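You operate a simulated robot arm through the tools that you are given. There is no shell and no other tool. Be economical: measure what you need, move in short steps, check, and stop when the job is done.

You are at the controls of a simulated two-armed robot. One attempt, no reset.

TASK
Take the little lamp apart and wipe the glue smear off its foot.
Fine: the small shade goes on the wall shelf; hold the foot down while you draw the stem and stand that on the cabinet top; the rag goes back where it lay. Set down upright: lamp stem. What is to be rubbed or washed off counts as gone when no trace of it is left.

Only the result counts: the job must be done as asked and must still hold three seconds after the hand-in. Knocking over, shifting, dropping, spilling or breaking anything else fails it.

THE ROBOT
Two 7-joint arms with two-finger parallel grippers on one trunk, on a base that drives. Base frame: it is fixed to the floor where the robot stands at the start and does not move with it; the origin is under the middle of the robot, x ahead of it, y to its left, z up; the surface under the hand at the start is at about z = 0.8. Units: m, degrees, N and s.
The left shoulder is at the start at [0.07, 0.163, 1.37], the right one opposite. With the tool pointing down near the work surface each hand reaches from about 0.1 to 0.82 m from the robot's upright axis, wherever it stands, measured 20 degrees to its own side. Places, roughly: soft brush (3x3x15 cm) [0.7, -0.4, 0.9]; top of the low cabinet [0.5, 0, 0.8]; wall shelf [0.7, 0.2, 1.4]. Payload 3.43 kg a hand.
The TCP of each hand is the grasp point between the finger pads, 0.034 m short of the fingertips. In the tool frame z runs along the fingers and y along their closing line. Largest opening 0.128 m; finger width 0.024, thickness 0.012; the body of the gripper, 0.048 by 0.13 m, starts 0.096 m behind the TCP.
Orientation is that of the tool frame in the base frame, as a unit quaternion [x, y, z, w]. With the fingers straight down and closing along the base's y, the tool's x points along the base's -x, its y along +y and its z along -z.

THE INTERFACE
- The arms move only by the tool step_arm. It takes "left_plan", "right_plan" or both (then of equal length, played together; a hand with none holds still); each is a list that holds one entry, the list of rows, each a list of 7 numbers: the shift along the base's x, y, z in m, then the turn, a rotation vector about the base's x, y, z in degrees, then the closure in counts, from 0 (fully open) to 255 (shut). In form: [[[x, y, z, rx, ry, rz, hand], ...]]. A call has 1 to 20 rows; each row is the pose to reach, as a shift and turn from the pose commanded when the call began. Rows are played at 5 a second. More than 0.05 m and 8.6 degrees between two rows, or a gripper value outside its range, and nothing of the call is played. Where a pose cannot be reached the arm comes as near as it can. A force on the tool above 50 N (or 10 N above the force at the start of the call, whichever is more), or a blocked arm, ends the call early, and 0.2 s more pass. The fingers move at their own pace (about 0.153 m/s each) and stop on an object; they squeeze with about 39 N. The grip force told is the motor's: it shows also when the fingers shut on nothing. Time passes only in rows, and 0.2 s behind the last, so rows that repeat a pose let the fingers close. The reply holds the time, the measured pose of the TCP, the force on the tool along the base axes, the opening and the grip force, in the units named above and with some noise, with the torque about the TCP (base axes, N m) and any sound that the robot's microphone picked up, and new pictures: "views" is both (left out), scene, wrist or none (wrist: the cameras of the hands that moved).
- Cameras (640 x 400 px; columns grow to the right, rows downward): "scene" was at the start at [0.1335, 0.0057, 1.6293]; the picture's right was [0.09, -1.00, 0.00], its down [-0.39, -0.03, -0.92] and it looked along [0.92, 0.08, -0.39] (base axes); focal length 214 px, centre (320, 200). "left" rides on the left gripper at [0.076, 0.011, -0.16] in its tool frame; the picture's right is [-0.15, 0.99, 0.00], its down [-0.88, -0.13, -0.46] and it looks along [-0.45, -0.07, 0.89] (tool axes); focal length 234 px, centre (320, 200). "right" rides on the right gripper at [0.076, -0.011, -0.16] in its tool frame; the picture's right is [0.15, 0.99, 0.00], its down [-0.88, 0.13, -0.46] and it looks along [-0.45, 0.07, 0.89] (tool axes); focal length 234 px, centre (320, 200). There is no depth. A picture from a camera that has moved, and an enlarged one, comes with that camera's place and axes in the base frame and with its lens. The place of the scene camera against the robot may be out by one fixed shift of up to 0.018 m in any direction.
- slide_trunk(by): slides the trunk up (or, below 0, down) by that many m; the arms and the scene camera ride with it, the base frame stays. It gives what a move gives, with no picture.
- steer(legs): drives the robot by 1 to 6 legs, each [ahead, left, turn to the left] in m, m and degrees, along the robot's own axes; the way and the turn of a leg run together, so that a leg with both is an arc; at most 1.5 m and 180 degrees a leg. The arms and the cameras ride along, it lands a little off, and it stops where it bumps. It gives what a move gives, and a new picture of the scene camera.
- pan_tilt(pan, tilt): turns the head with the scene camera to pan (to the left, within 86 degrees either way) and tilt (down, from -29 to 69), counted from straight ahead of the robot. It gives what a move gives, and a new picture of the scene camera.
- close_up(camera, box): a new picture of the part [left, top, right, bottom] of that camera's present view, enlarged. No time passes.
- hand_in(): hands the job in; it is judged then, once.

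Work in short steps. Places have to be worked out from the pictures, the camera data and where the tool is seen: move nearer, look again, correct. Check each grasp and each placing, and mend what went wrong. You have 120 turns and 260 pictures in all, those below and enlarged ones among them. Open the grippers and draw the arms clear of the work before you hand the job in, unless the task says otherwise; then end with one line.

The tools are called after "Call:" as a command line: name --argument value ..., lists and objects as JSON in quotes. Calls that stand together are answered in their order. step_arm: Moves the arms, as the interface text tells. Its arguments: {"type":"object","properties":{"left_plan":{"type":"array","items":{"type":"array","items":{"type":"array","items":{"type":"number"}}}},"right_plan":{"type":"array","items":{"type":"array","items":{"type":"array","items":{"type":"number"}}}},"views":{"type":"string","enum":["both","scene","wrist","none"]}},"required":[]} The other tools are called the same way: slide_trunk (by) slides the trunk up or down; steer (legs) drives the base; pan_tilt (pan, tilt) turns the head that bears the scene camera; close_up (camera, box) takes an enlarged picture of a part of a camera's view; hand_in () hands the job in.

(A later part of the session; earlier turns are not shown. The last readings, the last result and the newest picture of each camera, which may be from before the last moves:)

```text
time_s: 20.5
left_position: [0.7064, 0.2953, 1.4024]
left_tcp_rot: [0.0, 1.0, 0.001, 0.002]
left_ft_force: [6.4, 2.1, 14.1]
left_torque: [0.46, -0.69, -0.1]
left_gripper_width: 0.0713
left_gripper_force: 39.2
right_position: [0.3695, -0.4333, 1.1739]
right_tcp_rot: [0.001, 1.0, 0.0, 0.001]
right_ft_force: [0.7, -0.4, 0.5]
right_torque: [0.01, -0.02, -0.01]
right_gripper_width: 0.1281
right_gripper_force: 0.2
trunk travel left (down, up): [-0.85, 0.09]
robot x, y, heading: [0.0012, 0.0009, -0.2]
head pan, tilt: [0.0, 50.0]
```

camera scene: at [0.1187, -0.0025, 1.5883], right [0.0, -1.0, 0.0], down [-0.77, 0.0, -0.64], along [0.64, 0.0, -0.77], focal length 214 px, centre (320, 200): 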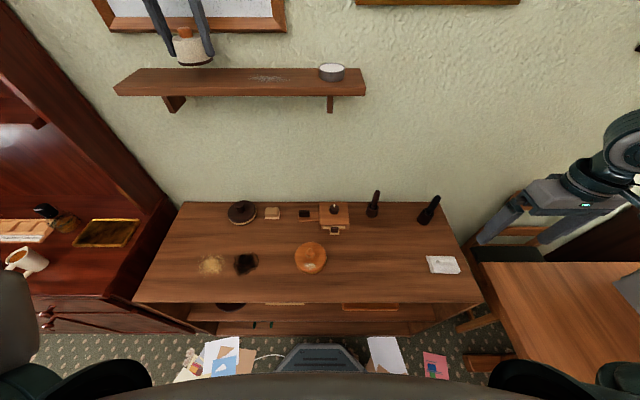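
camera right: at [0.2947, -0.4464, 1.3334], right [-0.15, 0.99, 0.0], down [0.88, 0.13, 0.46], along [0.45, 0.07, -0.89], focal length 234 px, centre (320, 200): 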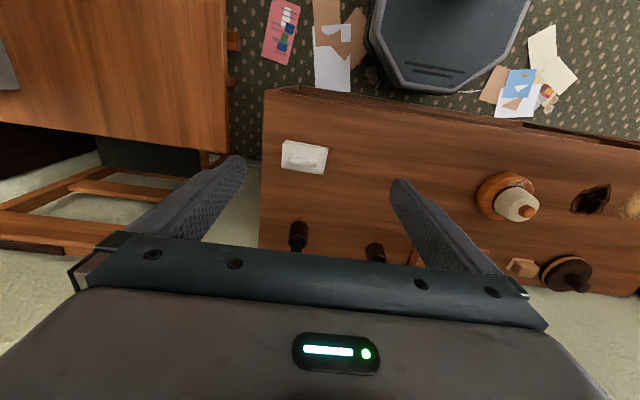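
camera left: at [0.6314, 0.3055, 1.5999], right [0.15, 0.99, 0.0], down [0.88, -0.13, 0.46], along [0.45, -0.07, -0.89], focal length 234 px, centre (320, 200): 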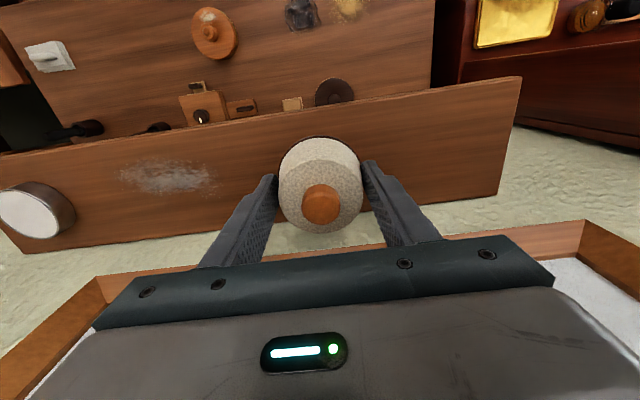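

Contact (14 N). I ease up 1 mm and open.

Call:
step_arm --left_plan '[[[0, 0, 0.001, 0, 0, 0, 255], [0, 0.0, 0.001, 0, 0, 0, 90], [0, 0.0, 0.001, 0, 0, 0, 60], [0, 0.0, 0.001, 0, 0, 0, 30], [0, 0.0, 0.03, 0, 0, 0, 30], [0, 0.0, 0.07, 0, 0, 0, 30], [0, 0.0, 0.115, 0, 0, 0, 30], [0, 0.0, 0.16, 0, 0, 0, 30]]]' --views "none"

Call:
close_up --camera "scene" --box '[150, 30, 240, 110]'

```text
time_s: 22.3
left_position: [0.6997, 0.2722, 1.5638]
left_tcp_rot: [0.017, 1.0, -0.014, 0.005]
left_ft_force: [-0.3, 6.2, -3.3]
left_torque: [-0.48, 0.0, 0.06]
left_gripper_width: 0.1129
left_gripper_force: 0.1
left hand out of reach, approached as far as the arm can: row 8
right_position: [0.3692, -0.4399, 1.1711]
right_tcp_rot: [0.0, 1.0, 0.003, 0.001]
right_ft_force: [-0.1, -1.0, 0.2]
right_torque: [0.11, -0.03, 0.03]
right_gripper_width: 0.1282
right_gripper_force: 0.0
trunk travel left (down, up): [-0.85, 0.09]
robot x, y, heading: [0.0024, -0.0007, -0.0]
head pan, tilt: [0.0, 50.0]
```

```text
5.00 times, centred on (195, 70) of scene
camera zoom: at [0.115, -0.0109, 1.5884], right [0.0, -1.0, -0.01], down [-0.76, 0.0, -0.64], along [0.64, 0.0, -0.76], focal length 1072 px, centre (945, 850)
```

zoom: 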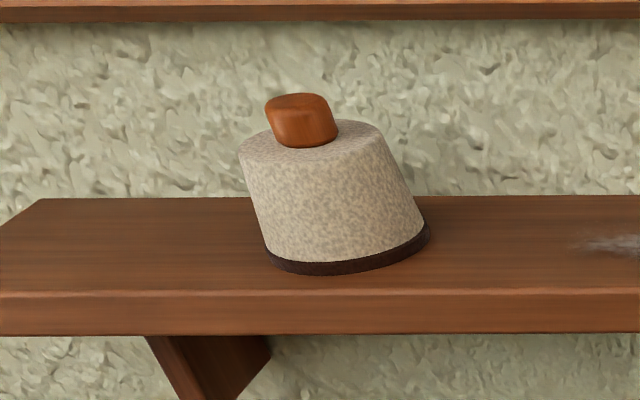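

Shade is on the shelf. The arm was at its limit and rocked; I retract back from the wall and look.

Call:
step_arm --left_plan '[[[-0.03, 0, 0.14, 0, 0, 0, 30], [-0.07, 0.0, 0.14, 0, 0, 0, 0], [-0.11, 0.0, 0.14, 0, 0, 0, 0], [-0.155, 0.0, 0.14, 0, 0, 0, 0], [-0.2, 0.0, 0.14, 0, 0, 0, 0], [-0.245, 0.0, 0.14, 0, 0, 0, 0], [-0.27, 0.0, 0.11, 0, 0, 0, 0]]]' --views "scene"

Call:
close_up --camera "scene" --box '[110, 0, 390, 130]'

```text
refused: row 1 steps farther than a row can; nothing moved
```

```text
2.29 times, centred on (250, 65) of scene
camera zoom: at [0.115, -0.0109, 1.5884], right [0.0, -1.0, -0.01], down [-0.76, 0.0, -0.64], along [0.64, 0.0, -0.76], focal length 490 px, centre (480, 509)
```

zoom: 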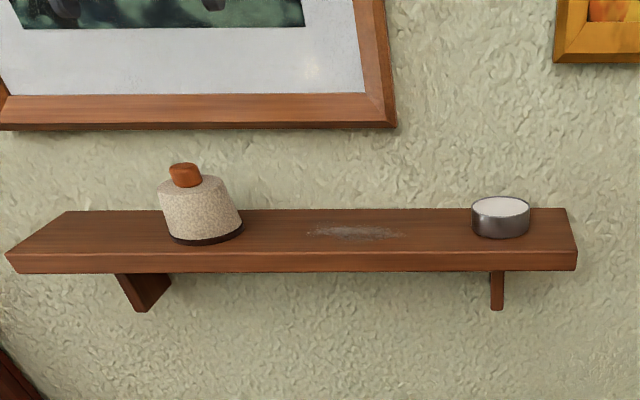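

Shifts are relative to the current pose; retract with z held.

Call:
step_arm --left_plan '[[[-0.03, 0, 0, 0, 0, 0, 30], [-0.07, 0.0, 0, 0, 0, 0, 0], [-0.11, 0.0, 0, 0, 0, 0, 0], [-0.155, 0.0, 0, 0, 0, 0, 0], [-0.2, 0.0, 0, 0, 0, 0, 0], [-0.245, 0.0, 0, 0, 0, 0, 0], [-0.27, 0.0, -0.03, 0, 0, 0, 0], [-0.27, 0.0, -0.03, 0, 0, 0, 0]]]' --views "scene"

Call:
close_up --camera "scene" --box '[110, 0, 390, 130]'

```text
time_s: 24.1
left_position: [0.4339, 0.295, 1.527]
left_tcp_rot: [0.0, 1.0, 0.0, 0.0]
left_ft_force: [0.2, 0.5, 0.1]
left_torque: [0.02, -0.03, -0.01]
left_gripper_width: 0.1282
left_gripper_force: 0.0
right_position: [0.3702, -0.4335, 1.1739]
right_tcp_rot: [-0.001, 1.0, -0.001, 0.0]
right_ft_force: [0.3, 0.0, 0.7]
right_torque: [0.02, 0.02, 0.0]
right_gripper_width: 0.1278
right_gripper_force: 0.0
trunk travel left (down, up): [-0.85, 0.09]
robot x, y, heading: [0.0011, 0.0008, -0.1]
head pan, tilt: [0.0, 50.0]
camera scene: at [0.1187, -0.0026, 1.5883], right [0.0, -1.0, 0.0], down [-0.77, 0.0, -0.64], along [0.64, 0.0, -0.77], focal length 214 px, centre (320, 200)
```

scene: 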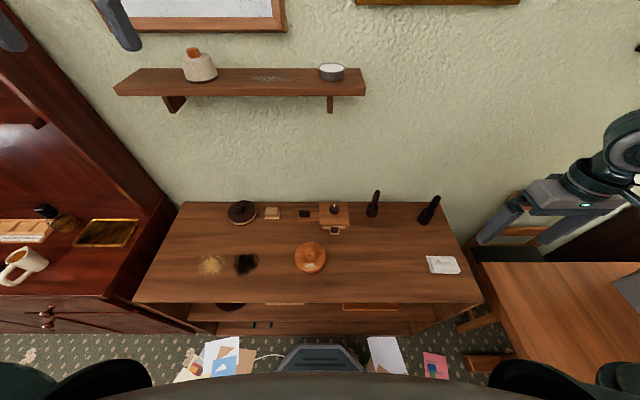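

```text
2.29 times, centred on (250, 65) of scene
camera zoom: at [0.1187, -0.0026, 1.5883], right [0.0, -1.0, 0.0], down [-0.77, 0.0, -0.64], along [0.64, 0.0, -0.77], focal length 490 px, centre (480, 509)
```

zoom: 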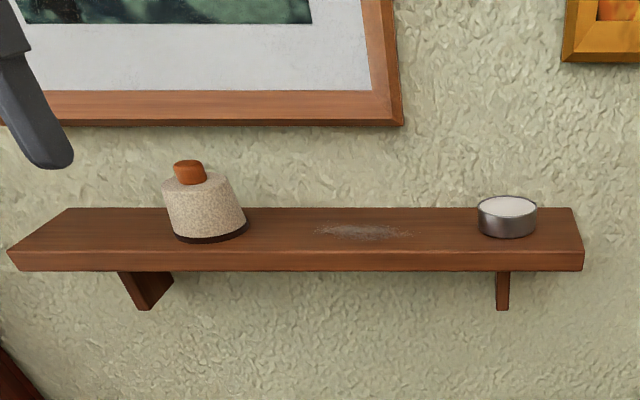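

Shade stands well, tealight untouched. Now I bring both hands near the foot, yawing left by −90° and right by +90° so both close along x with cameras outward.

Call:
step_arm --left_plan '[[[0, 0, -0.035, 0, 0, -7.5, 60], [0, 0, -0.07, 0, 0, -15, 120], [0, 0, -0.105, 0, 0, -22.5, 180], [0, 0, -0.14, 0, 0, -30, 255], [0, 0, -0.175, 0, 0, -37.5, 255], [0, -0.01, -0.21, 0, 0, -45, 255], [0, -0.02, -0.245, 0, 0, -52.5, 255], [0, -0.03, -0.28, 0, 0, -60, 255], [0, -0.04, -0.315, 0, 0, -67.5, 255], [0, -0.05, -0.35, 0, 0, -75, 255], [0, -0.06, -0.385, 0, 0, -82.5, 255], [0, -0.07, -0.42, 0, 0, -90, 255]]]' --right_plan '[[[0.005, 0.02, 0, 0, 0, 7.5, 40], [0.01, 0.04, 0, 0, 0, 15, 40], [0.015, 0.06, 0, 0, 0, 22.5, 40], [0.02, 0.08, 0, 0, 0, 30, 40], [0.03, 0.1, 0, 0, 0, 37.5, 40], [0.04, 0.12, 0, 0, 0, 45, 40], [0.05, 0.14, 0, 0, 0, 52.5, 40], [0.06, 0.16, 0, 0, 0, 60, 40], [0.07, 0.18, 0, 0, 0, 67.5, 40], [0.08, 0.2, 0, 0, 0, 75, 40], [0.09, 0.22, 0, 0, 0, 82.5, 40], [0.1, 0.24, 0, 0, 0, 90, 40]]]'

```text
time_s: 26.7
left_position: [0.4381, 0.2315, 1.102]
left_tcp_rot: [0.708, 0.706, -0.004, 0.001]
left_ft_force: [0.6, 1.8, -0.1]
left_torque: [-0.08, 0.02, 0.02]
left_gripper_width: 0.0002
left_gripper_force: 32.8
right_position: [0.4332, -0.1305, 1.1645]
right_tcp_rot: [-0.692, 0.722, -0.002, -0.004]
right_ft_force: [1.4, 1.1, -0.4]
right_torque: [-0.06, 0.1, 0.0]
right_gripper_width: 0.1079
right_gripper_force: 0.1
right hand out of reach, approached as far as the arm can: row 10, 11, 12
trunk travel left (down, up): [-0.85, 0.09]
robot x, y, heading: [0.0024, -0.0017, 0.1]
head pan, tilt: [0.0, 50.0]
camera scene: at [0.123, 0.0069, 1.5878], right [0.0, -1.0, 0.01], down [-0.77, 0.0, -0.64], along [0.64, 0.0, -0.77], focal length 214 px, centre (320, 200)
camera right: at [0.4426, -0.2053, 1.3253], right [-0.99, -0.1, 0.0], down [-0.09, 0.89, 0.45], along [-0.05, 0.45, -0.89], focal length 234 px, centre (320, 200)
camera left: at [0.4498, 0.3076, 1.2609], right [0.99, -0.15, 0.0], down [-0.13, -0.88, 0.46], along [-0.07, -0.46, -0.89], focal length 234 px, centre (320, 200)
```

scene: 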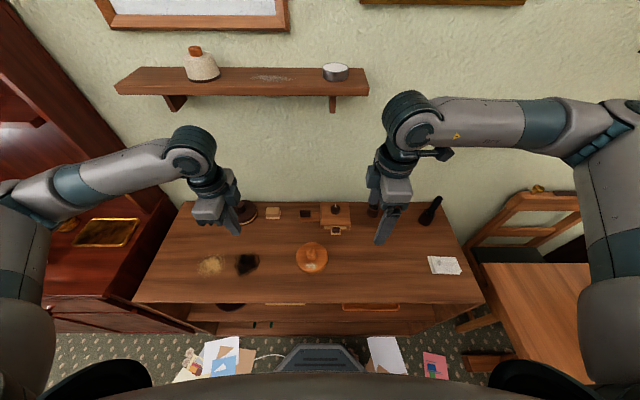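
right: 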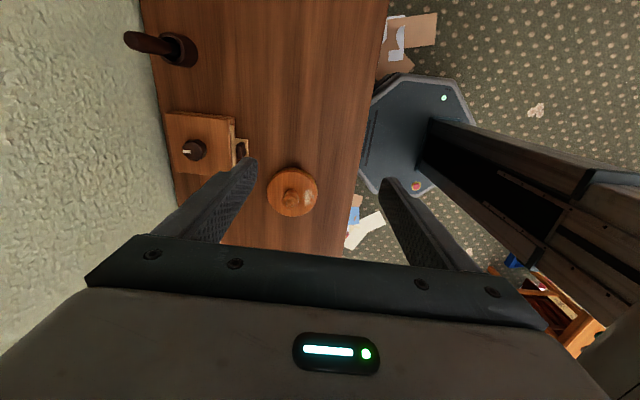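
left: 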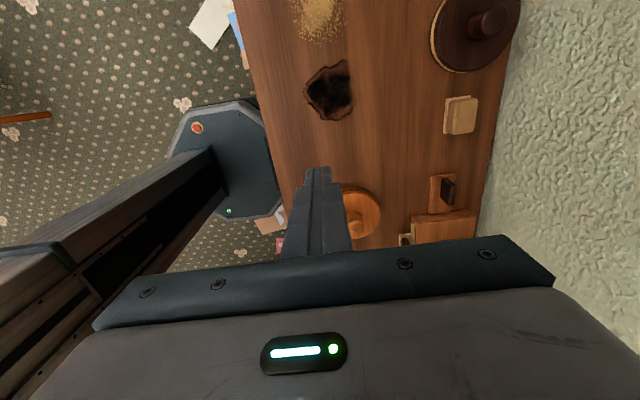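

Right was near a limit in this yaw; tilting its body toward −y should free it. I tilt the right by 30° about x and move the left above the +y rim of the foot.

Call:
step_arm --left_plan '[[[0.005, -0.03, -0.02, 0, 0, 0, 255], [0.01, -0.06, -0.04, 0, 0, 0, 255], [0.02, -0.09, -0.06, 0, 0, 0, 255], [0.03, -0.12, -0.08, 0, 0, 0, 255], [0.037, -0.14, -0.11, 0, 0, 0, 255], [0.041, -0.148, -0.14, 0, 0, 0, 255]]]' --right_plan '[[[0, 0.0, 0, 7.5, 0, 0, 40], [0, 0, 0, 15, 0, 0, 40], [0, 0, -0.01, 22.5, 0, 0, 40], [0, 0, -0.02, 30, 0, 0, 40], [0.0, 0.0, -0.05, 30, 0, 0, 40], [0.0, 0.0, -0.08, 30, 0, 0, 40]]]'

```text
time_s: 28.3
left_position: [0.4744, 0.0764, 0.9668]
left_tcp_rot: [0.706, 0.708, 0.002, 0.0]
left_ft_force: [0.0, 0.0, -0.2]
left_torque: [0.02, 0.01, 0.02]
left_gripper_width: 0.0
left_gripper_force: 33.0
right_position: [0.4001, -0.036, 1.1429]
right_tcp_rot: [0.71, -0.663, -0.163, -0.173]
right_ft_force: [0.2, 0.4, -0.8]
right_torque: [0.05, -0.01, 0.01]
right_gripper_width: 0.108
right_gripper_force: 0.0
right hand out of reach, approached as far as the arm can: row 1, 2, 3, 4, 5, 6
trunk travel left (down, up): [-0.85, 0.09]
robot x, y, heading: [0.0024, 0.0009, -0.0]
head pan, tilt: [0.0, 50.0]
stopped in row 6 (right hand): the arm was blocked; the commanded pose is now the measured one
camera scene: at [0.1172, -0.0035, 1.5885], right [0.0, -1.0, 0.0], down [-0.77, 0.0, -0.64], along [0.64, 0.0, -0.77], focal length 214 px, centre (320, 200)
camera right: at [0.4175, -0.175, 1.2502], right [-0.98, -0.19, -0.1], down [-0.19, 0.56, 0.81], along [-0.1, 0.81, -0.58], focal length 234 px, centre (320, 200)
camera left: at [0.4865, 0.1521, 1.1261], right [0.99, -0.14, 0.0], down [-0.13, -0.88, 0.45], along [-0.06, -0.45, -0.89], focal length 234 px, centre (320, 200)
```

scene: 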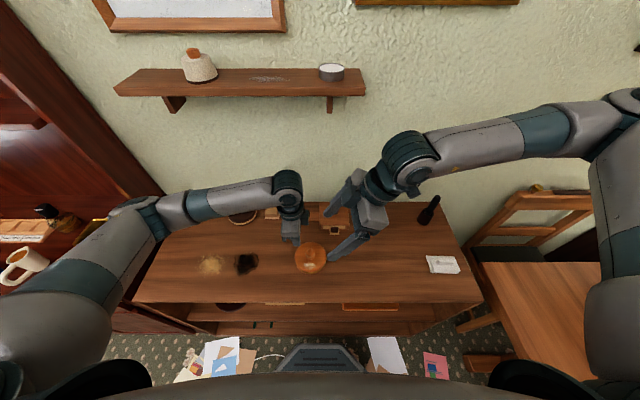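
right: 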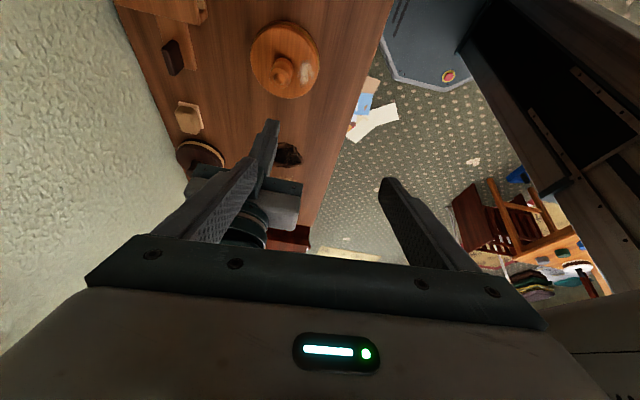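
left: 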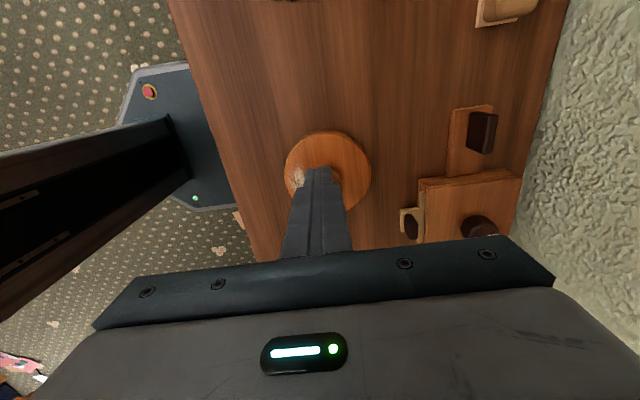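

The right arm is awkward in that pose. New plan: right grips the stem in its natural pose (closing along y, vertical), left leans toward +y and presses the rim. First I undo the right's turn moving it away, with the left lifted a little.

Call:
step_arm --right_plan '[[[0, -0.03, 0.01, -7.5, 0, 0, 40], [0, -0.06, 0.02, -15, 0, 0, 40], [0, -0.09, 0.03, -22.5, 0, 0, 40], [0, -0.12, 0.03, -28, 0, 0, 40], [0, -0.15, 0.03, -28, 0, 0, 40]]]' --left_plan '[[[0, 0.0, 0.03, -7, 0, 0, 255], [0, 0.01, 0.05, -14, 0, 0, 255], [0, 0.02, 0.06, -21, 0, 0, 255], [0, 0.03, 0.06, -28, 0, 0, 255], [0, 0.03, 0.06, -35, 0, 0, 255]]]' --views "scene"

```text
time_s: 29.5
left_position: [0.4732, 0.1062, 1.0275]
left_tcp_rot: [0.674, 0.674, -0.212, 0.213]
left_ft_force: [-0.7, 1.0, 0.0]
left_torque: [0.03, -0.04, 0.01]
left_gripper_width: 0.0
left_gripper_force: 33.8
right_position: [0.3947, -0.1488, 1.1736]
right_tcp_rot: [0.731, -0.683, 0.002, 0.005]
right_ft_force: [-0.2, -0.9, -3.0]
right_torque: [-0.01, -0.08, 0.0]
right_gripper_width: 0.1078
right_gripper_force: 0.1
right hand out of reach, approached as far as the arm can: row 2, 3, 4, 5
trunk travel left (down, up): [-0.85, 0.09]
robot x, y, heading: [-0.001, -0.0037, 0.0]
head pan, tilt: [0.0, 50.0]
camera scene: at [0.1156, -0.003, 1.5885], right [0.0, -1.0, 0.0], down [-0.77, 0.0, -0.64], along [0.64, 0.0, -0.77], focal length 214 px, centre (320, 200)
```

scene: 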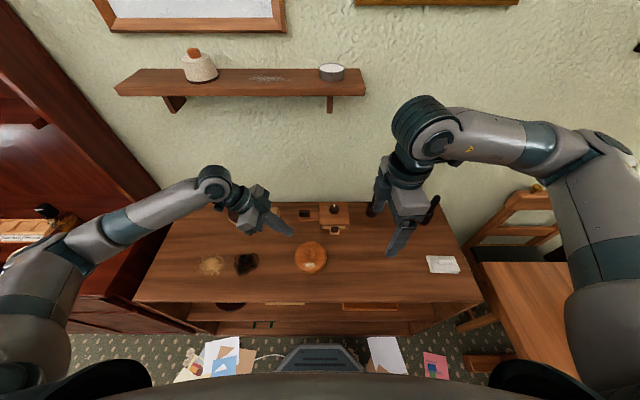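

Left tilt works fine. I yaw the right hand back to its natural pose while moving right.

Call:
step_arm --right_plan '[[[0, -0.01, 0, 0, 0, -7.8, 40], [0, -0.02, 0, 0, 0, -15.6, 40], [0, -0.03, 0, 0, 0, -23.5, 40], [0, -0.04, 0, 0, 0, -31.3, 40], [0, -0.05, 0, 0, 0, -39.2, 40], [0, -0.06, 0, 0, 0, -47, 40], [0, -0.06, 0, 0, 0, -54.8, 40], [0, -0.06, 0, 0, 0, -62.7, 40], [0, -0.06, 0, 0, 0, -70.5, 40], [0, -0.06, 0, 0, 0, -78.3, 40], [0, -0.06, 0, 0, 0, -86.2, 40], [0, -0.06, 0, 0, 0, -94, 40]]]' --views "both"

Call:
close_up --camera "left" --box '[200, 80, 440, 230]'

```text
time_s: 32.1
left_position: [0.4762, 0.1074, 1.0262]
left_tcp_rot: [0.674, 0.675, -0.213, 0.213]
left_ft_force: [-0.1, 0.9, 0.7]
left_torque: [0.0, -0.03, -0.01]
left_gripper_width: 0.0
left_gripper_force: 33.2
right_position: [0.3985, -0.2077, 1.1716]
right_tcp_rot: [0.001, 1.0, 0.003, -0.005]
right_ft_force: [0.8, 0.3, -0.7]
right_torque: [0.0, -0.01, 0.0]
right_gripper_width: 0.1078
right_gripper_force: 0.0
trunk travel left (down, up): [-0.85, 0.09]
robot x, y, heading: [0.004, -0.0006, -0.0]
head pan, tilt: [0.0, 50.0]
camera scene: at [0.1184, -0.0023, 1.5884], right [0.0, -1.0, 0.0], down [-0.77, 0.0, -0.64], along [0.64, 0.0, -0.77], focal length 214 px, centre (320, 200)
camera right: at [0.3228, -0.2191, 1.3339], right [-0.14, 0.99, 0.01], down [0.89, 0.12, 0.45], along [0.44, 0.07, -0.89], focal length 234 px, centre (320, 200)
```

scene: 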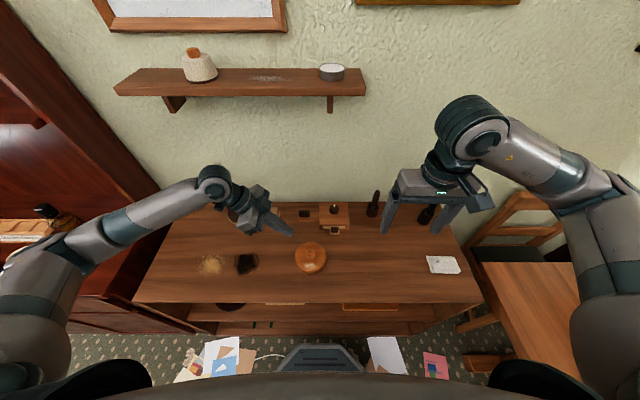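
right: 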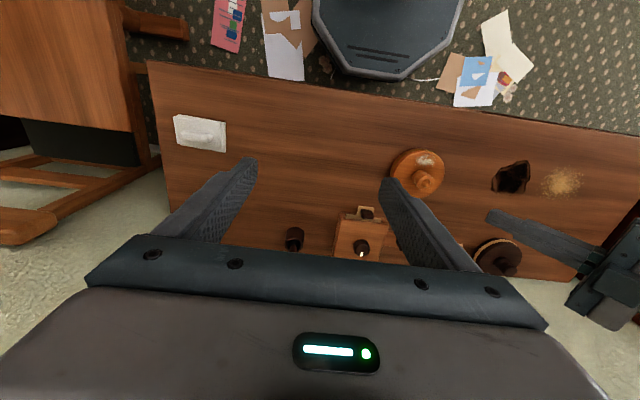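

```text
2.67 times, centred on (320, 155) of left
camera zoom: at [0.487, 0.2604, 1.1134], right [0.99, -0.12, 0.08], down [-0.13, -0.46, 0.88], along [-0.07, -0.88, -0.47], focal length 624 px, centre (320, 320)
```

zoom: 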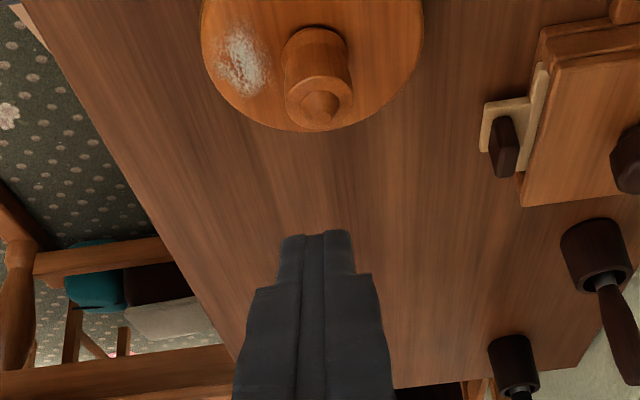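

Stem tip is at z≈0.87, foot top ≈0.83. I put the left fingertips over the rear-left rim (x≈0.507, y≈0.068), clear of where the right fingers will go.

Call:
step_arm --left_plan '[[[0.01, -0.005, -0.035, 0, 0, 0, 255], [0.02, -0.01, -0.07, 0, 0, 0, 255], [0.032, -0.02, -0.1, 0, 0, 0, 255], [0.032, -0.029, -0.13, 0, 0, 0, 255], [0.032, -0.029, -0.145, 0, 0, 0, 255]]]' --views "wrist"

Call:
close_up --camera "right" --box '[370, 120, 530, 230]'

Call:
close_up --camera "scene" --box '[260, 210, 380, 290]'

```text
time_s: 33.3
left_position: [0.5073, 0.0787, 0.8806]
left_tcp_rot: [0.674, 0.675, -0.213, 0.213]
left_ft_force: [0.1, -0.7, 0.1]
left_torque: [-0.01, 0.02, 0.01]
left_gripper_width: 0.0
left_gripper_force: 33.2
right_position: [0.3968, -0.2077, 1.1732]
right_tcp_rot: [0.001, 1.0, 0.003, -0.005]
right_ft_force: [-0.7, 0.0, 0.5]
right_torque: [-0.01, 0.0, -0.03]
right_gripper_width: 0.1078
right_gripper_force: 0.1
trunk travel left (down, up): [-0.85, 0.09]
robot x, y, heading: [0.0011, 0.0006, 0.4]
head pan, tilt: [0.0, 50.0]
camera left: at [0.5187, 0.2314, 0.9678], right [0.99, -0.12, 0.08], down [-0.13, -0.46, 0.88], along [-0.07, -0.88, -0.47], focal length 234 px, centre (320, 200)
```

left: 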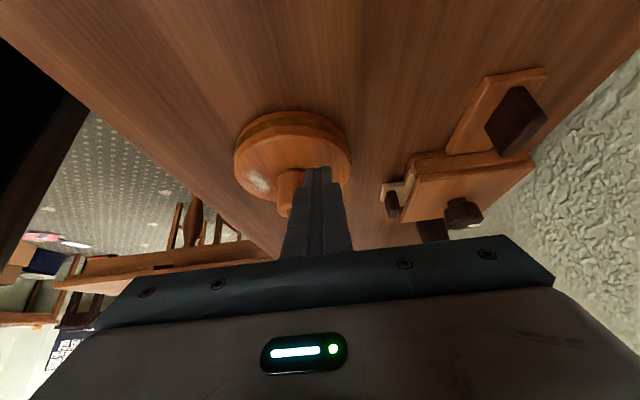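

```text
3.64 times, centred on (450, 175) of right
camera zoom: at [0.3227, -0.219, 1.3341], right [-0.15, 0.99, 0.01], down [0.88, 0.13, 0.45], along [0.44, 0.07, -0.89], focal length 852 px, centre (-153, 291)
```

zoom: 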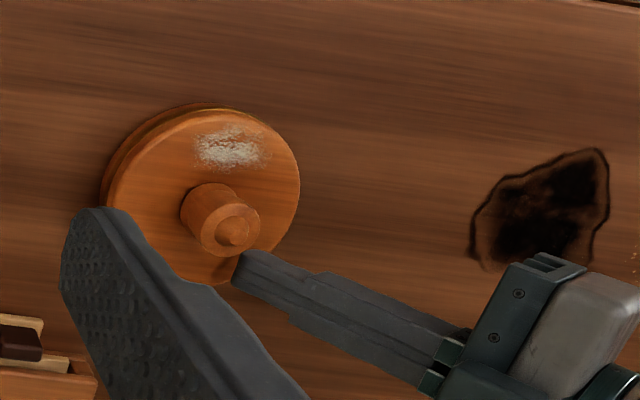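

```text
5.00 times, centred on (320, 250) of scene
camera zoom: at [0.1183, -0.0019, 1.5884], right [0.0, -1.0, 0.0], down [-0.77, 0.0, -0.64], along [0.64, 0.0, -0.77], focal length 1072 px, centre (320, -50)
```

zoom: 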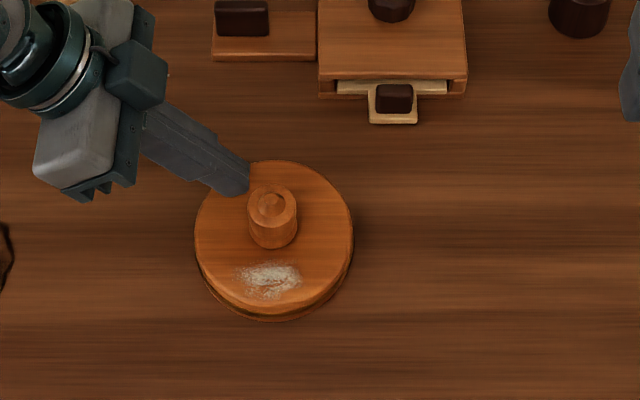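

Left is set. Now bring the right over the stem.

Call:
step_arm --right_plan '[[[0.01, 0.035, 0, 0, 0, 0, 100], [0.02, 0.07, -0.02, 0, 0, 0, 146], [0.03, 0.105, -0.04, 0, 0, 0, 146], [0.04, 0.14, -0.06, 0, 0, 0, 146], [0.055, 0.175, -0.08, 0, 0, 0, 146], [0.07, 0.21, -0.1, 0, 0, 0, 146], [0.08, 0.235, -0.13, 0, 0, 0, 146], [0.081, 0.242, -0.17, 0, 0, 0, 146], [0.081, 0.242, -0.21, 0, 0, 0, 146], [0.081, 0.242, -0.24, 0, 0, 0, 146]]]' --views "wrist"

Call:
close_up --camera "right" --box '[240, 100, 400, 200]'

```text
time_s: 35.5
left_position: [0.5071, 0.0779, 0.8826]
left_tcp_rot: [0.674, 0.675, -0.213, 0.212]
left_ft_force: [0.2, 0.5, -0.4]
left_torque: [0.01, 0.0, -0.03]
left_gripper_width: 0.0001
left_gripper_force: 32.6
right_position: [0.4782, 0.0352, 0.9323]
right_tcp_rot: [0.001, 1.0, 0.004, -0.004]
right_ft_force: [-0.2, 0.3, 0.0]
right_torque: [0.01, 0.02, -0.03]
right_gripper_width: 0.0547
right_gripper_force: 0.1
trunk travel left (down, up): [-0.85, 0.09]
robot x, y, heading: [0.0015, 0.0002, -0.1]
head pan, tilt: [0.0, 50.0]
camera right: at [0.404, 0.0231, 1.0925], right [-0.15, 0.99, 0.01], down [0.88, 0.13, 0.45], along [0.44, 0.07, -0.89], focal length 234 px, centre (320, 200)
```

right: 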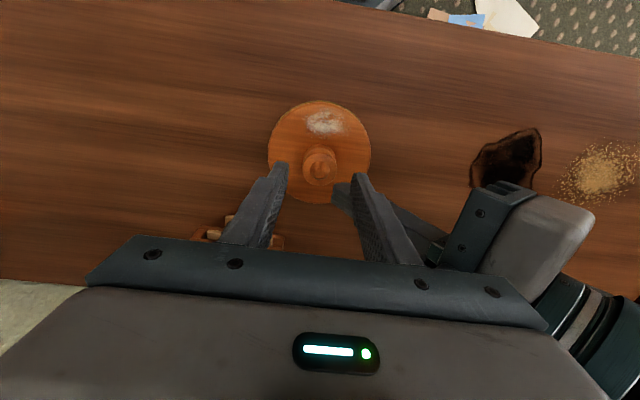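

```text
4.00 times, centred on (320, 150) of right
camera zoom: at [0.404, 0.0231, 1.0925], right [-0.15, 0.99, 0.01], down [0.88, 0.13, 0.45], along [0.44, 0.07, -0.89], focal length 937 px, centre (320, 400)
```

zoom: 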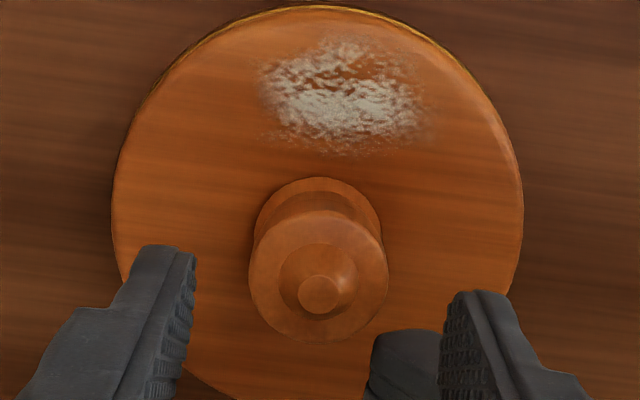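

Both aligned; shift left 5 mm back for clearance and press it onto the rim gradually.

Call:
step_arm --left_plan '[[[0.005, 0, -0.005, 0, 0, 0, 255], [0.005, 0, -0.01, 0, 0, 0, 255], [0.005, 0, -0.014, 0, 0, 0, 255], [0.005, 0, -0.016, 0, 0, 0, 255]]]' --views "none"

Call:
close_up --camera "right" --box '[260, 90, 420, 210]'

```text
time_s: 36.5
left_position: [0.5131, 0.0783, 0.8694]
left_tcp_rot: [0.674, 0.675, -0.211, 0.215]
left_ft_force: [-1.1, 5.8, 21.3]
left_torque: [-0.03, 0.04, -0.13]
left_gripper_width: 0.0
left_gripper_force: 32.5
right_position: [0.4768, 0.0356, 0.9324]
right_tcp_rot: [0.0, 1.0, 0.003, -0.003]
right_ft_force: [0.5, 0.4, -0.8]
right_torque: [-0.02, -0.05, 0.01]
right_gripper_width: 0.0548
right_gripper_force: 0.1
trunk travel left (down, up): [-0.85, 0.09]
robot x, y, heading: [-0.0022, 0.0013, -0.1]
head pan, tilt: [0.0, 50.0]
```

```text
3.33 times, centred on (340, 150) of right
camera zoom: at [0.4019, 0.0236, 1.0941], right [-0.15, 0.99, 0.01], down [0.88, 0.13, 0.45], along [0.44, 0.07, -0.89], focal length 781 px, centre (253, 367)
```

zoom: 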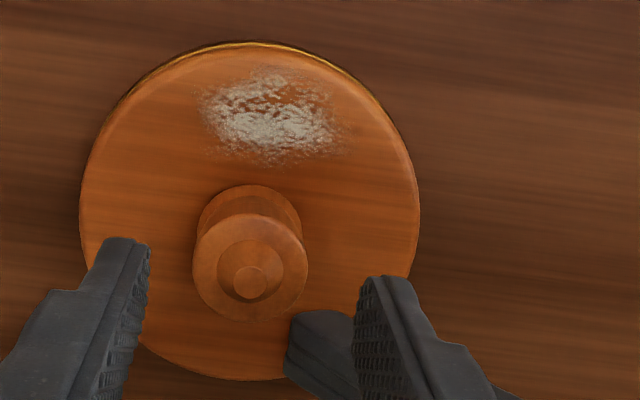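

Foot is pressed at 21 N (top ≈0.834). I press slightly more and lower the right around the stem, then close.

Call:
step_arm --left_plan '[[[0, 0, -0.001, 0, 0, 0, 255], [0, 0, -0.002, 0, 0, 0, 255], [0, 0, -0.002, 0, 0, 0, 255], [0, 0, -0.002, 0, 0, 0, 255], [0, 0, -0.002, 0, 0, 0, 255], [0, 0, -0.002, 0, 0, 0, 255], [0, 0, -0.002, 0, 0, 0, 255]]]' --right_plan '[[[0.002, 0, -0.02, 0, 0, 0, 146], [0.002, 0, -0.04, 0, 0, 0, 146], [0.002, 0, -0.058, 0, 0, 0, 146], [0.002, 0, -0.058, 0, 0, 0, 200], [0.002, 0, -0.058, 0, 0, 0, 255], [0.002, 0, -0.058, 0, 0, 0, 255], [0.002, 0, -0.058, 0, 0, 0, 255]]]' --views "wrist"

Call:
close_up --camera "right" --box '[240, 80, 400, 200]'

```text
time_s: 38.1
left_position: [0.5117, 0.0785, 0.8681]
left_tcp_rot: [0.674, 0.675, -0.21, 0.216]
left_ft_force: [12.7, 11.9, 35.3]
left_torque: [-1.85, -0.72, 0.18]
left_gripper_width: 0.0
left_gripper_force: 33.6
right_position: [0.478, 0.0346, 0.878]
right_tcp_rot: [0.001, 1.0, 0.005, -0.001]
right_ft_force: [-1.5, -8.9, 42.1]
right_torque: [1.19, -0.04, -0.34]
right_gripper_width: 0.0326
right_gripper_force: 38.7
trunk travel left (down, up): [-0.85, 0.09]
robot x, y, heading: [-0.0007, -0.0013, 0.1]
head pan, tilt: [0.0, 50.0]
camera right: at [0.4029, 0.0231, 1.0387], right [-0.15, 0.99, 0.01], down [0.88, 0.13, 0.45], along [0.45, 0.07, -0.89], focal length 234 px, centre (320, 200)
camera left: at [0.5223, 0.2319, 0.9547], right [0.99, -0.11, 0.09], down [-0.14, -0.46, 0.88], along [-0.06, -0.88, -0.47], focal length 234 px, centre (320, 200)
```

right: 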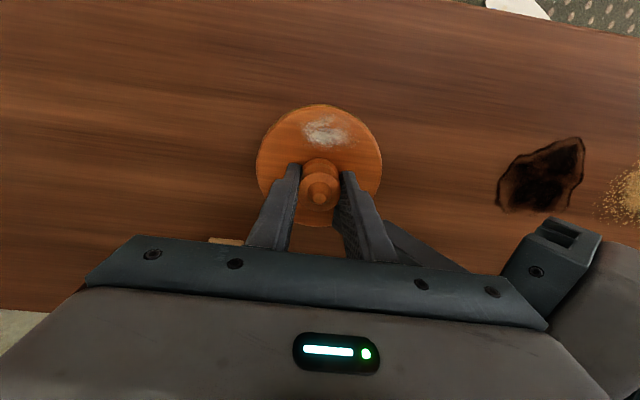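
left: 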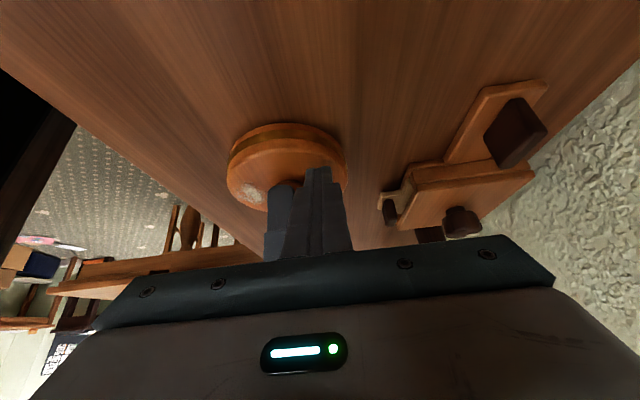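

```text
3.33 times, centred on (320, 140) of right
camera zoom: at [0.4029, 0.0231, 1.0387], right [-0.15, 0.99, 0.01], down [0.88, 0.13, 0.45], along [0.45, 0.07, -0.89], focal length 781 px, centre (320, 400)
```

zoom: 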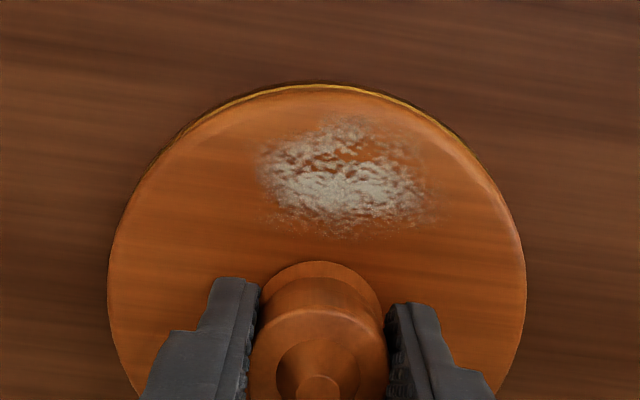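

Stem is gripped (33 mm), though the right pushes on something with its +y finger. Lifting relieves that; I draw the stem up slowly.

Call:
step_arm --right_plan '[[[0, 0, 0.003, 0, 0, 0, 255], [0, 0, 0.006, 0, 0, 0, 255], [0, 0, 0.009, 0, 0, 0, 255]]]' --views "wrist"

Call:
close_up --camera "left" --box '[200, 100, 400, 220]'

```text
time_s: 38.6
left_position: [0.5129, 0.0779, 0.8687]
left_tcp_rot: [0.673, 0.675, -0.212, 0.218]
left_ft_force: [-5.3, 6.5, 14.1]
left_torque: [-0.27, -0.04, -0.18]
left_gripper_width: 0.0
left_gripper_force: 33.2
right_position: [0.4774, 0.035, 0.8779]
right_tcp_rot: [0.001, 1.0, 0.003, -0.002]
right_ft_force: [-1.8, -2.1, 10.6]
right_torque: [-0.4, 0.22, -0.19]
right_gripper_width: 0.0328
right_gripper_force: 39.3
trunk travel left (down, up): [-0.85, 0.09]
robot x, y, heading: [0.0011, 0.001, 0.2]
head pan, tilt: [0.0, 50.0]
stopped in row 2 (left hand): the force on the tool passed its limit at 52 N (the readings are from after the stop); the commanded pose is now the measured one
camera right: at [0.4032, 0.0236, 1.0388], right [-0.14, 0.99, 0.01], down [0.88, 0.13, 0.45], along [0.45, 0.07, -0.89], focal length 234 px, centre (320, 200)
```

right: 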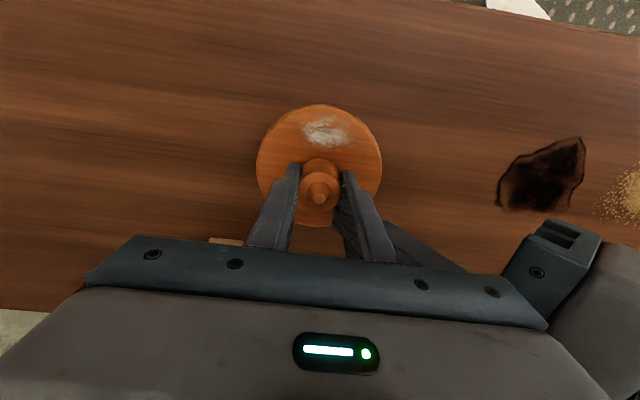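

```text
3.20 times, centred on (300, 160) of left
camera zoom: at [0.5228, 0.2322, 0.9543], right [0.99, -0.11, 0.09], down [-0.13, -0.46, 0.88], along [-0.06, -0.88, -0.47], focal length 749 px, centre (384, 328)
```

zoom: 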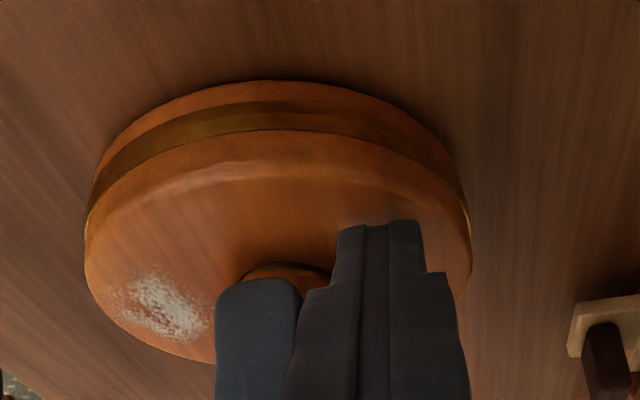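

The right finger rubs the left's wider finger part. I lift the left, move it a bit back and re-press.

Call:
step_arm --left_plan '[[[0, 0, 0.007, 0, 0, 0, 255], [0.0, 0.0, 0.015, 0, 0, 0, 255], [0.008, -0.004, 0.015, 0, 0, 0, 255], [0.009, -0.007, 0.012, 0, 0, 0, 255], [0.009, -0.007, 0.004, 0, 0, 0, 255], [0.009, -0.007, 0.0, 0, 0, 0, 255], [0.009, -0.007, -0.003, 0, 0, 0, 255]]]' --views "none"

Call:
close_up --camera "left" --box '[200, 100, 400, 220]'

```text
time_s: 39.7
left_position: [0.5248, 0.076, 0.8784]
left_tcp_rot: [0.673, 0.676, -0.21, 0.215]
left_ft_force: [-1.0, 8.3, 3.2]
left_torque: [-0.79, -0.06, -0.14]
left_gripper_width: 0.0
left_gripper_force: 32.5
right_position: [0.4835, 0.0319, 0.8779]
right_tcp_rot: [0.006, 1.0, 0.001, -0.002]
right_ft_force: [-6.3, -2.5, 14.6]
right_torque: [0.55, 0.28, -0.34]
right_gripper_width: 0.0324
right_gripper_force: 38.5
trunk travel left (down, up): [-0.85, 0.09]
robot x, y, heading: [0.0004, -0.0001, 0.2]
head pan, tilt: [0.0, 50.0]
stopped in row 5 (left hand): the force on the tool passed its limit at 55 N (the readings are from after the stop); the commanded pose is now the measured one
```

```text
3.20 times, centred on (300, 160) of left
camera zoom: at [0.534, 0.229, 0.9658], right [0.99, -0.11, 0.09], down [-0.13, -0.46, 0.88], along [-0.06, -0.88, -0.47], focal length 749 px, centre (384, 328)
```

zoom: 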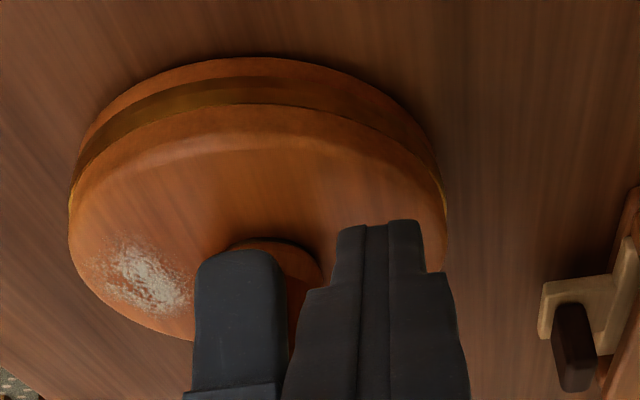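

The hands' bodies are too close. I back the left off, lean it 15° more, and check where things are.

Call:
step_arm --left_plan '[[[0.0, 0.015, 0.02, 0, 0, 0, 255], [0.0, 0.03, 0.04, -7.5, 0, 0, 255], [0.0, 0.04, 0.04, -15, 0, 0, 255], [0.0, 0.04, 0.04, -15, 0, 0, 255]]]' --views "both"

Call:
close_up --camera "right" --box '[240, 80, 400, 200]'

Call:
close_up --camera "scene" --box '[220, 180, 380, 290]'

```text
time_s: 40.7
left_position: [0.5225, 0.1151, 0.9199]
left_tcp_rot: [0.639, 0.642, -0.297, 0.302]
left_ft_force: [-0.2, -0.8, -0.7]
left_torque: [0.03, 0.02, -0.01]
left_gripper_width: 0.0
left_gripper_force: 32.9
right_position: [0.483, 0.0325, 0.8785]
right_tcp_rot: [0.006, 1.0, 0.0, -0.001]
right_ft_force: [-5.0, 4.0, 18.8]
right_torque: [0.11, 0.08, 0.03]
right_gripper_width: 0.0327
right_gripper_force: 39.2
trunk travel left (down, up): [-0.85, 0.09]
robot x, y, heading: [-0.001, -0.0025, 0.0]
head pan, tilt: [0.0, 50.0]
camera scene: at [0.1162, -0.0015, 1.5886], right [0.0, -1.0, 0.0], down [-0.77, 0.0, -0.64], along [0.64, 0.0, -0.77], focal length 214 px, centre (320, 200)
camera left: at [0.5335, 0.2861, 0.9631], right [0.99, -0.09, 0.12], down [-0.13, -0.22, 0.97], along [-0.06, -0.97, -0.22], focal length 234 px, centre (320, 200)
```

scene: 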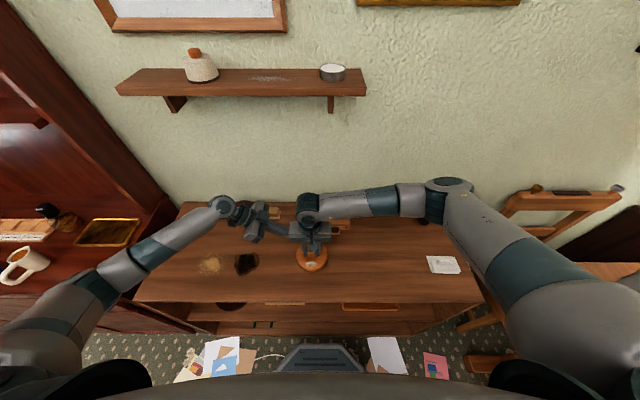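
left: 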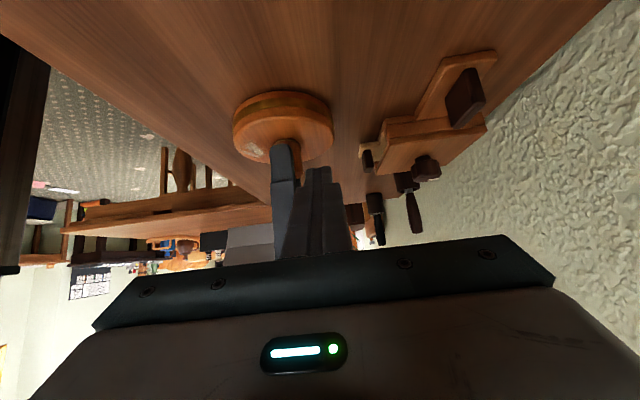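

```text
3.33 times, centred on (320, 140) of right
camera zoom: at [0.408, 0.0218, 1.0381], right [-0.14, 0.99, 0.0], down [0.88, 0.12, 0.45], along [0.45, 0.06, -0.89], focal length 781 px, centre (320, 400)
```

zoom: 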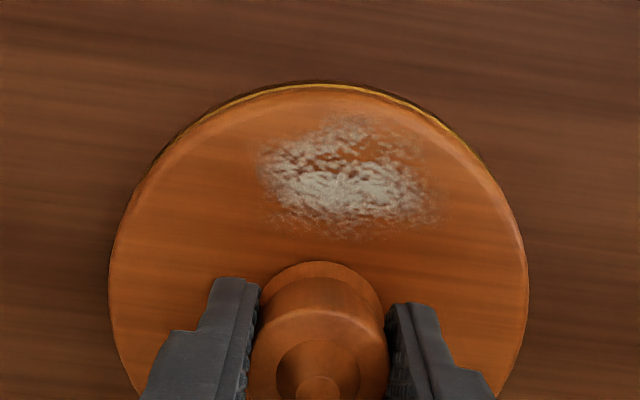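

```text
3.64 times, centred on (300, 235) of scene
camera zoom: at [0.1162, -0.0015, 1.5886], right [0.0, -1.0, 0.0], down [-0.77, 0.0, -0.64], along [0.64, 0.0, -0.77], focal length 780 px, centre (393, 73)
```

zoom: 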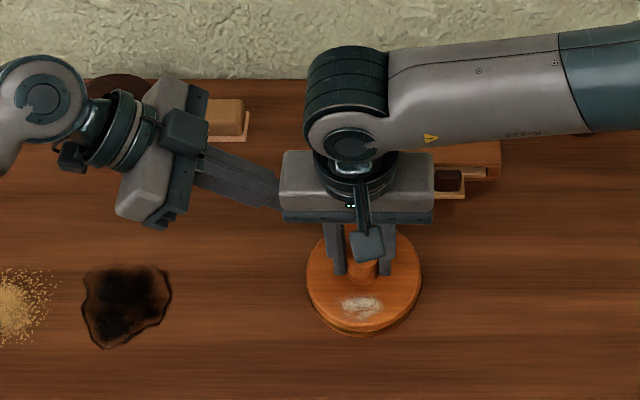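

Foot has shifted a few mm with the stem to centre ≈(0.483, 0.0325). I approach the rear-left rim with the more leaning left hand.

Call:
step_arm --left_plan '[[[0.002, -0.01, -0.015, 0, 0, 0, 255], [0.003, -0.02, -0.03, 0, 0, 0, 255], [0.003, -0.03, -0.04, 0, 0, 0, 255], [0.003, -0.038, -0.046, 0, 0, 0, 255]]]' --views "wrist"

Call:
close_up --camera "left" --box '[200, 100, 400, 220]'

Call:
close_up --camera "scene" --box '[220, 180, 380, 290]'

```text
time_s: 41.7
left_position: [0.5268, 0.0774, 0.8731]
left_tcp_rot: [0.639, 0.642, -0.298, 0.301]
left_ft_force: [0.6, -0.1, -0.3]
left_torque: [0.01, -0.04, 0.01]
left_gripper_width: 0.0
left_gripper_force: 33.3
right_position: [0.4837, 0.032, 0.876]
right_tcp_rot: [0.007, 1.0, 0.001, 0.0]
right_ft_force: [-3.1, 4.3, 15.9]
right_torque: [0.29, 0.05, -0.01]
right_gripper_width: 0.0324
right_gripper_force: 39.0
trunk travel left (down, up): [-0.85, 0.09]
robot x, y, heading: [0.002, 0.003, 0.3]
head pan, tilt: [0.0, 50.0]
camera left: at [0.5371, 0.2478, 0.9169], right [0.99, -0.09, 0.12], down [-0.13, -0.22, 0.97], along [-0.06, -0.97, -0.23], focal length 234 px, centre (320, 200)
```

left: 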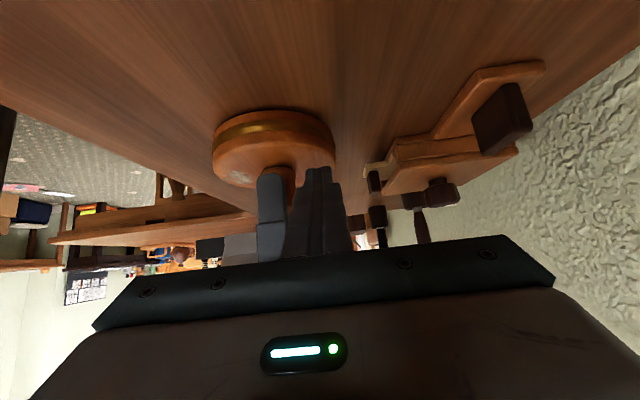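

```text
3.20 times, centred on (300, 160) of left
camera zoom: at [0.5371, 0.2478, 0.9169], right [0.99, -0.09, 0.12], down [-0.13, -0.22, 0.97], along [-0.06, -0.97, -0.23], focal length 749 px, centre (384, 328)
```

zoom: 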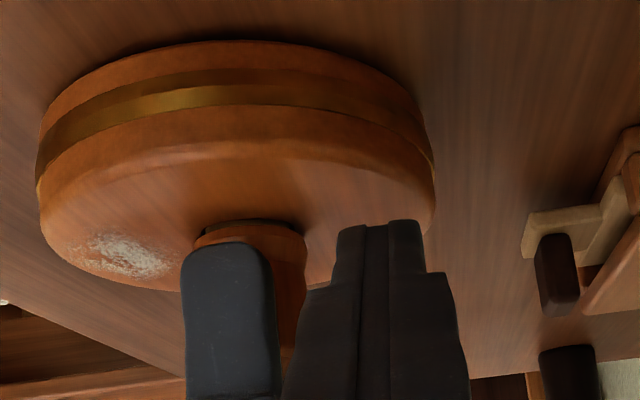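

```text
3.64 times, centred on (300, 235) of scene
camera zoom: at [0.1163, -0.0013, 1.5886], right [0.0, -1.0, 0.0], down [-0.77, 0.0, -0.64], along [0.64, 0.0, -0.77], focal length 780 px, centre (393, 73)
```

zoom: 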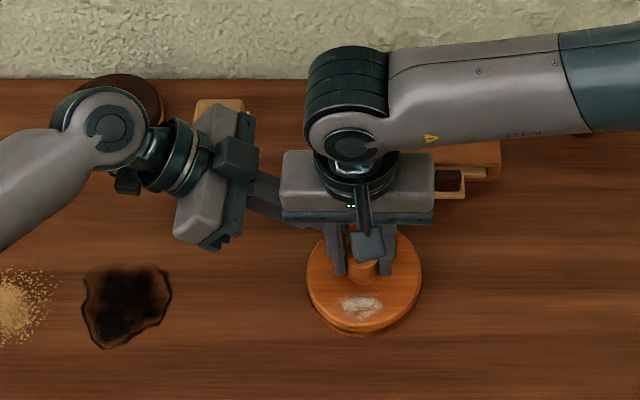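

Clear gap now. Press down gradually.

Call:
step_arm --left_plan '[[[0, 0, -0.004, 0, 0, 0, 255], [0, 0, -0.007, 0, 0, 0, 255], [0, 0, -0.009, 0, 0, 0, 255], [0, 0, -0.011, 0, 0, 0, 255]]]' --views "none"

```text
time_s: 42.7
left_position: [0.5264, 0.0767, 0.8638]
left_tcp_rot: [0.638, 0.642, -0.297, 0.304]
left_ft_force: [-5.4, 5.0, 22.3]
left_torque: [-0.22, 0.2, -0.16]
left_gripper_width: 0.0
left_gripper_force: 33.2
right_position: [0.4841, 0.0308, 0.8764]
right_tcp_rot: [0.006, 1.0, -0.002, 0.0]
right_ft_force: [4.6, 4.2, 5.7]
right_torque: [0.45, -0.02, 0.03]
right_gripper_width: 0.0326
right_gripper_force: 39.2
trunk travel left (down, up): [-0.85, 0.09]
robot x, y, heading: [-0.0018, 0.0013, -0.2]
head pan, tilt: [0.0, 50.0]
```

Left presses at 22 N. Draw the stem up slowly.

Call:
step_arm --right_plan '[[[0, 0, 0.003, 0, 0, 0, 255], [0, 0, 0.006, 0, 0, 0, 255], [0, 0, 0.01, 0, 0, 0, 255], [0, 0, 0.014, 0, 0, 0, 255]]]' --views "wrist"

Call:
close_up --camera "left" --box '[200, 100, 400, 220]'

```text
time_s: 43.7
left_position: [0.5266, 0.0761, 0.8648]
left_tcp_rot: [0.639, 0.641, -0.297, 0.304]
left_ft_force: [-0.2, 6.3, 36.2]
left_torque: [-0.54, 0.0, -0.1]
left_gripper_width: 0.0001
left_gripper_force: 33.0
right_position: [0.4821, 0.0316, 0.8919]
right_tcp_rot: [0.005, 1.0, 0.0, -0.001]
right_ft_force: [-0.5, -0.7, 0.3]
right_torque: [0.01, 0.03, 0.0]
right_gripper_width: 0.0328
right_gripper_force: 38.9
trunk travel left (down, up): [-0.85, 0.09]
robot x, y, heading: [-0.0012, -0.0003, 0.1]
head pan, tilt: [0.0, 50.0]
heard: snap
camera right: at [0.407, 0.0216, 1.0522], right [-0.13, 0.99, 0.0], down [0.88, 0.12, 0.45], along [0.45, 0.06, -0.89], focal length 234 px, centre (320, 200)
```

right: 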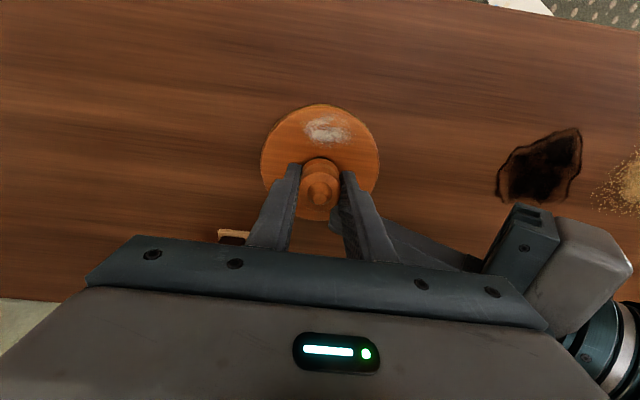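

```text
3.20 times, centred on (300, 160) of left
camera zoom: at [0.5368, 0.2476, 0.9079], right [0.99, -0.09, 0.12], down [-0.14, -0.21, 0.97], along [-0.06, -0.97, -0.22], focal length 749 px, centre (384, 328)
```

zoom: 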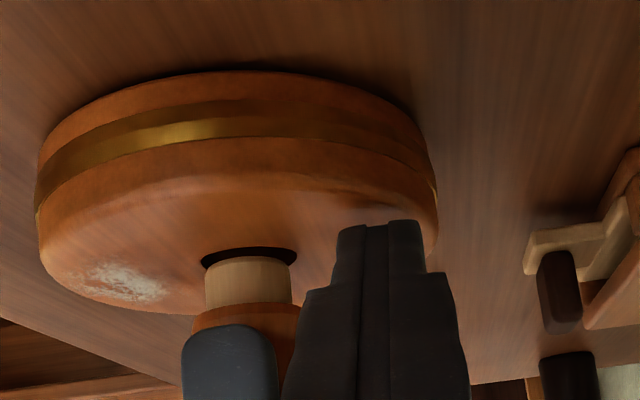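

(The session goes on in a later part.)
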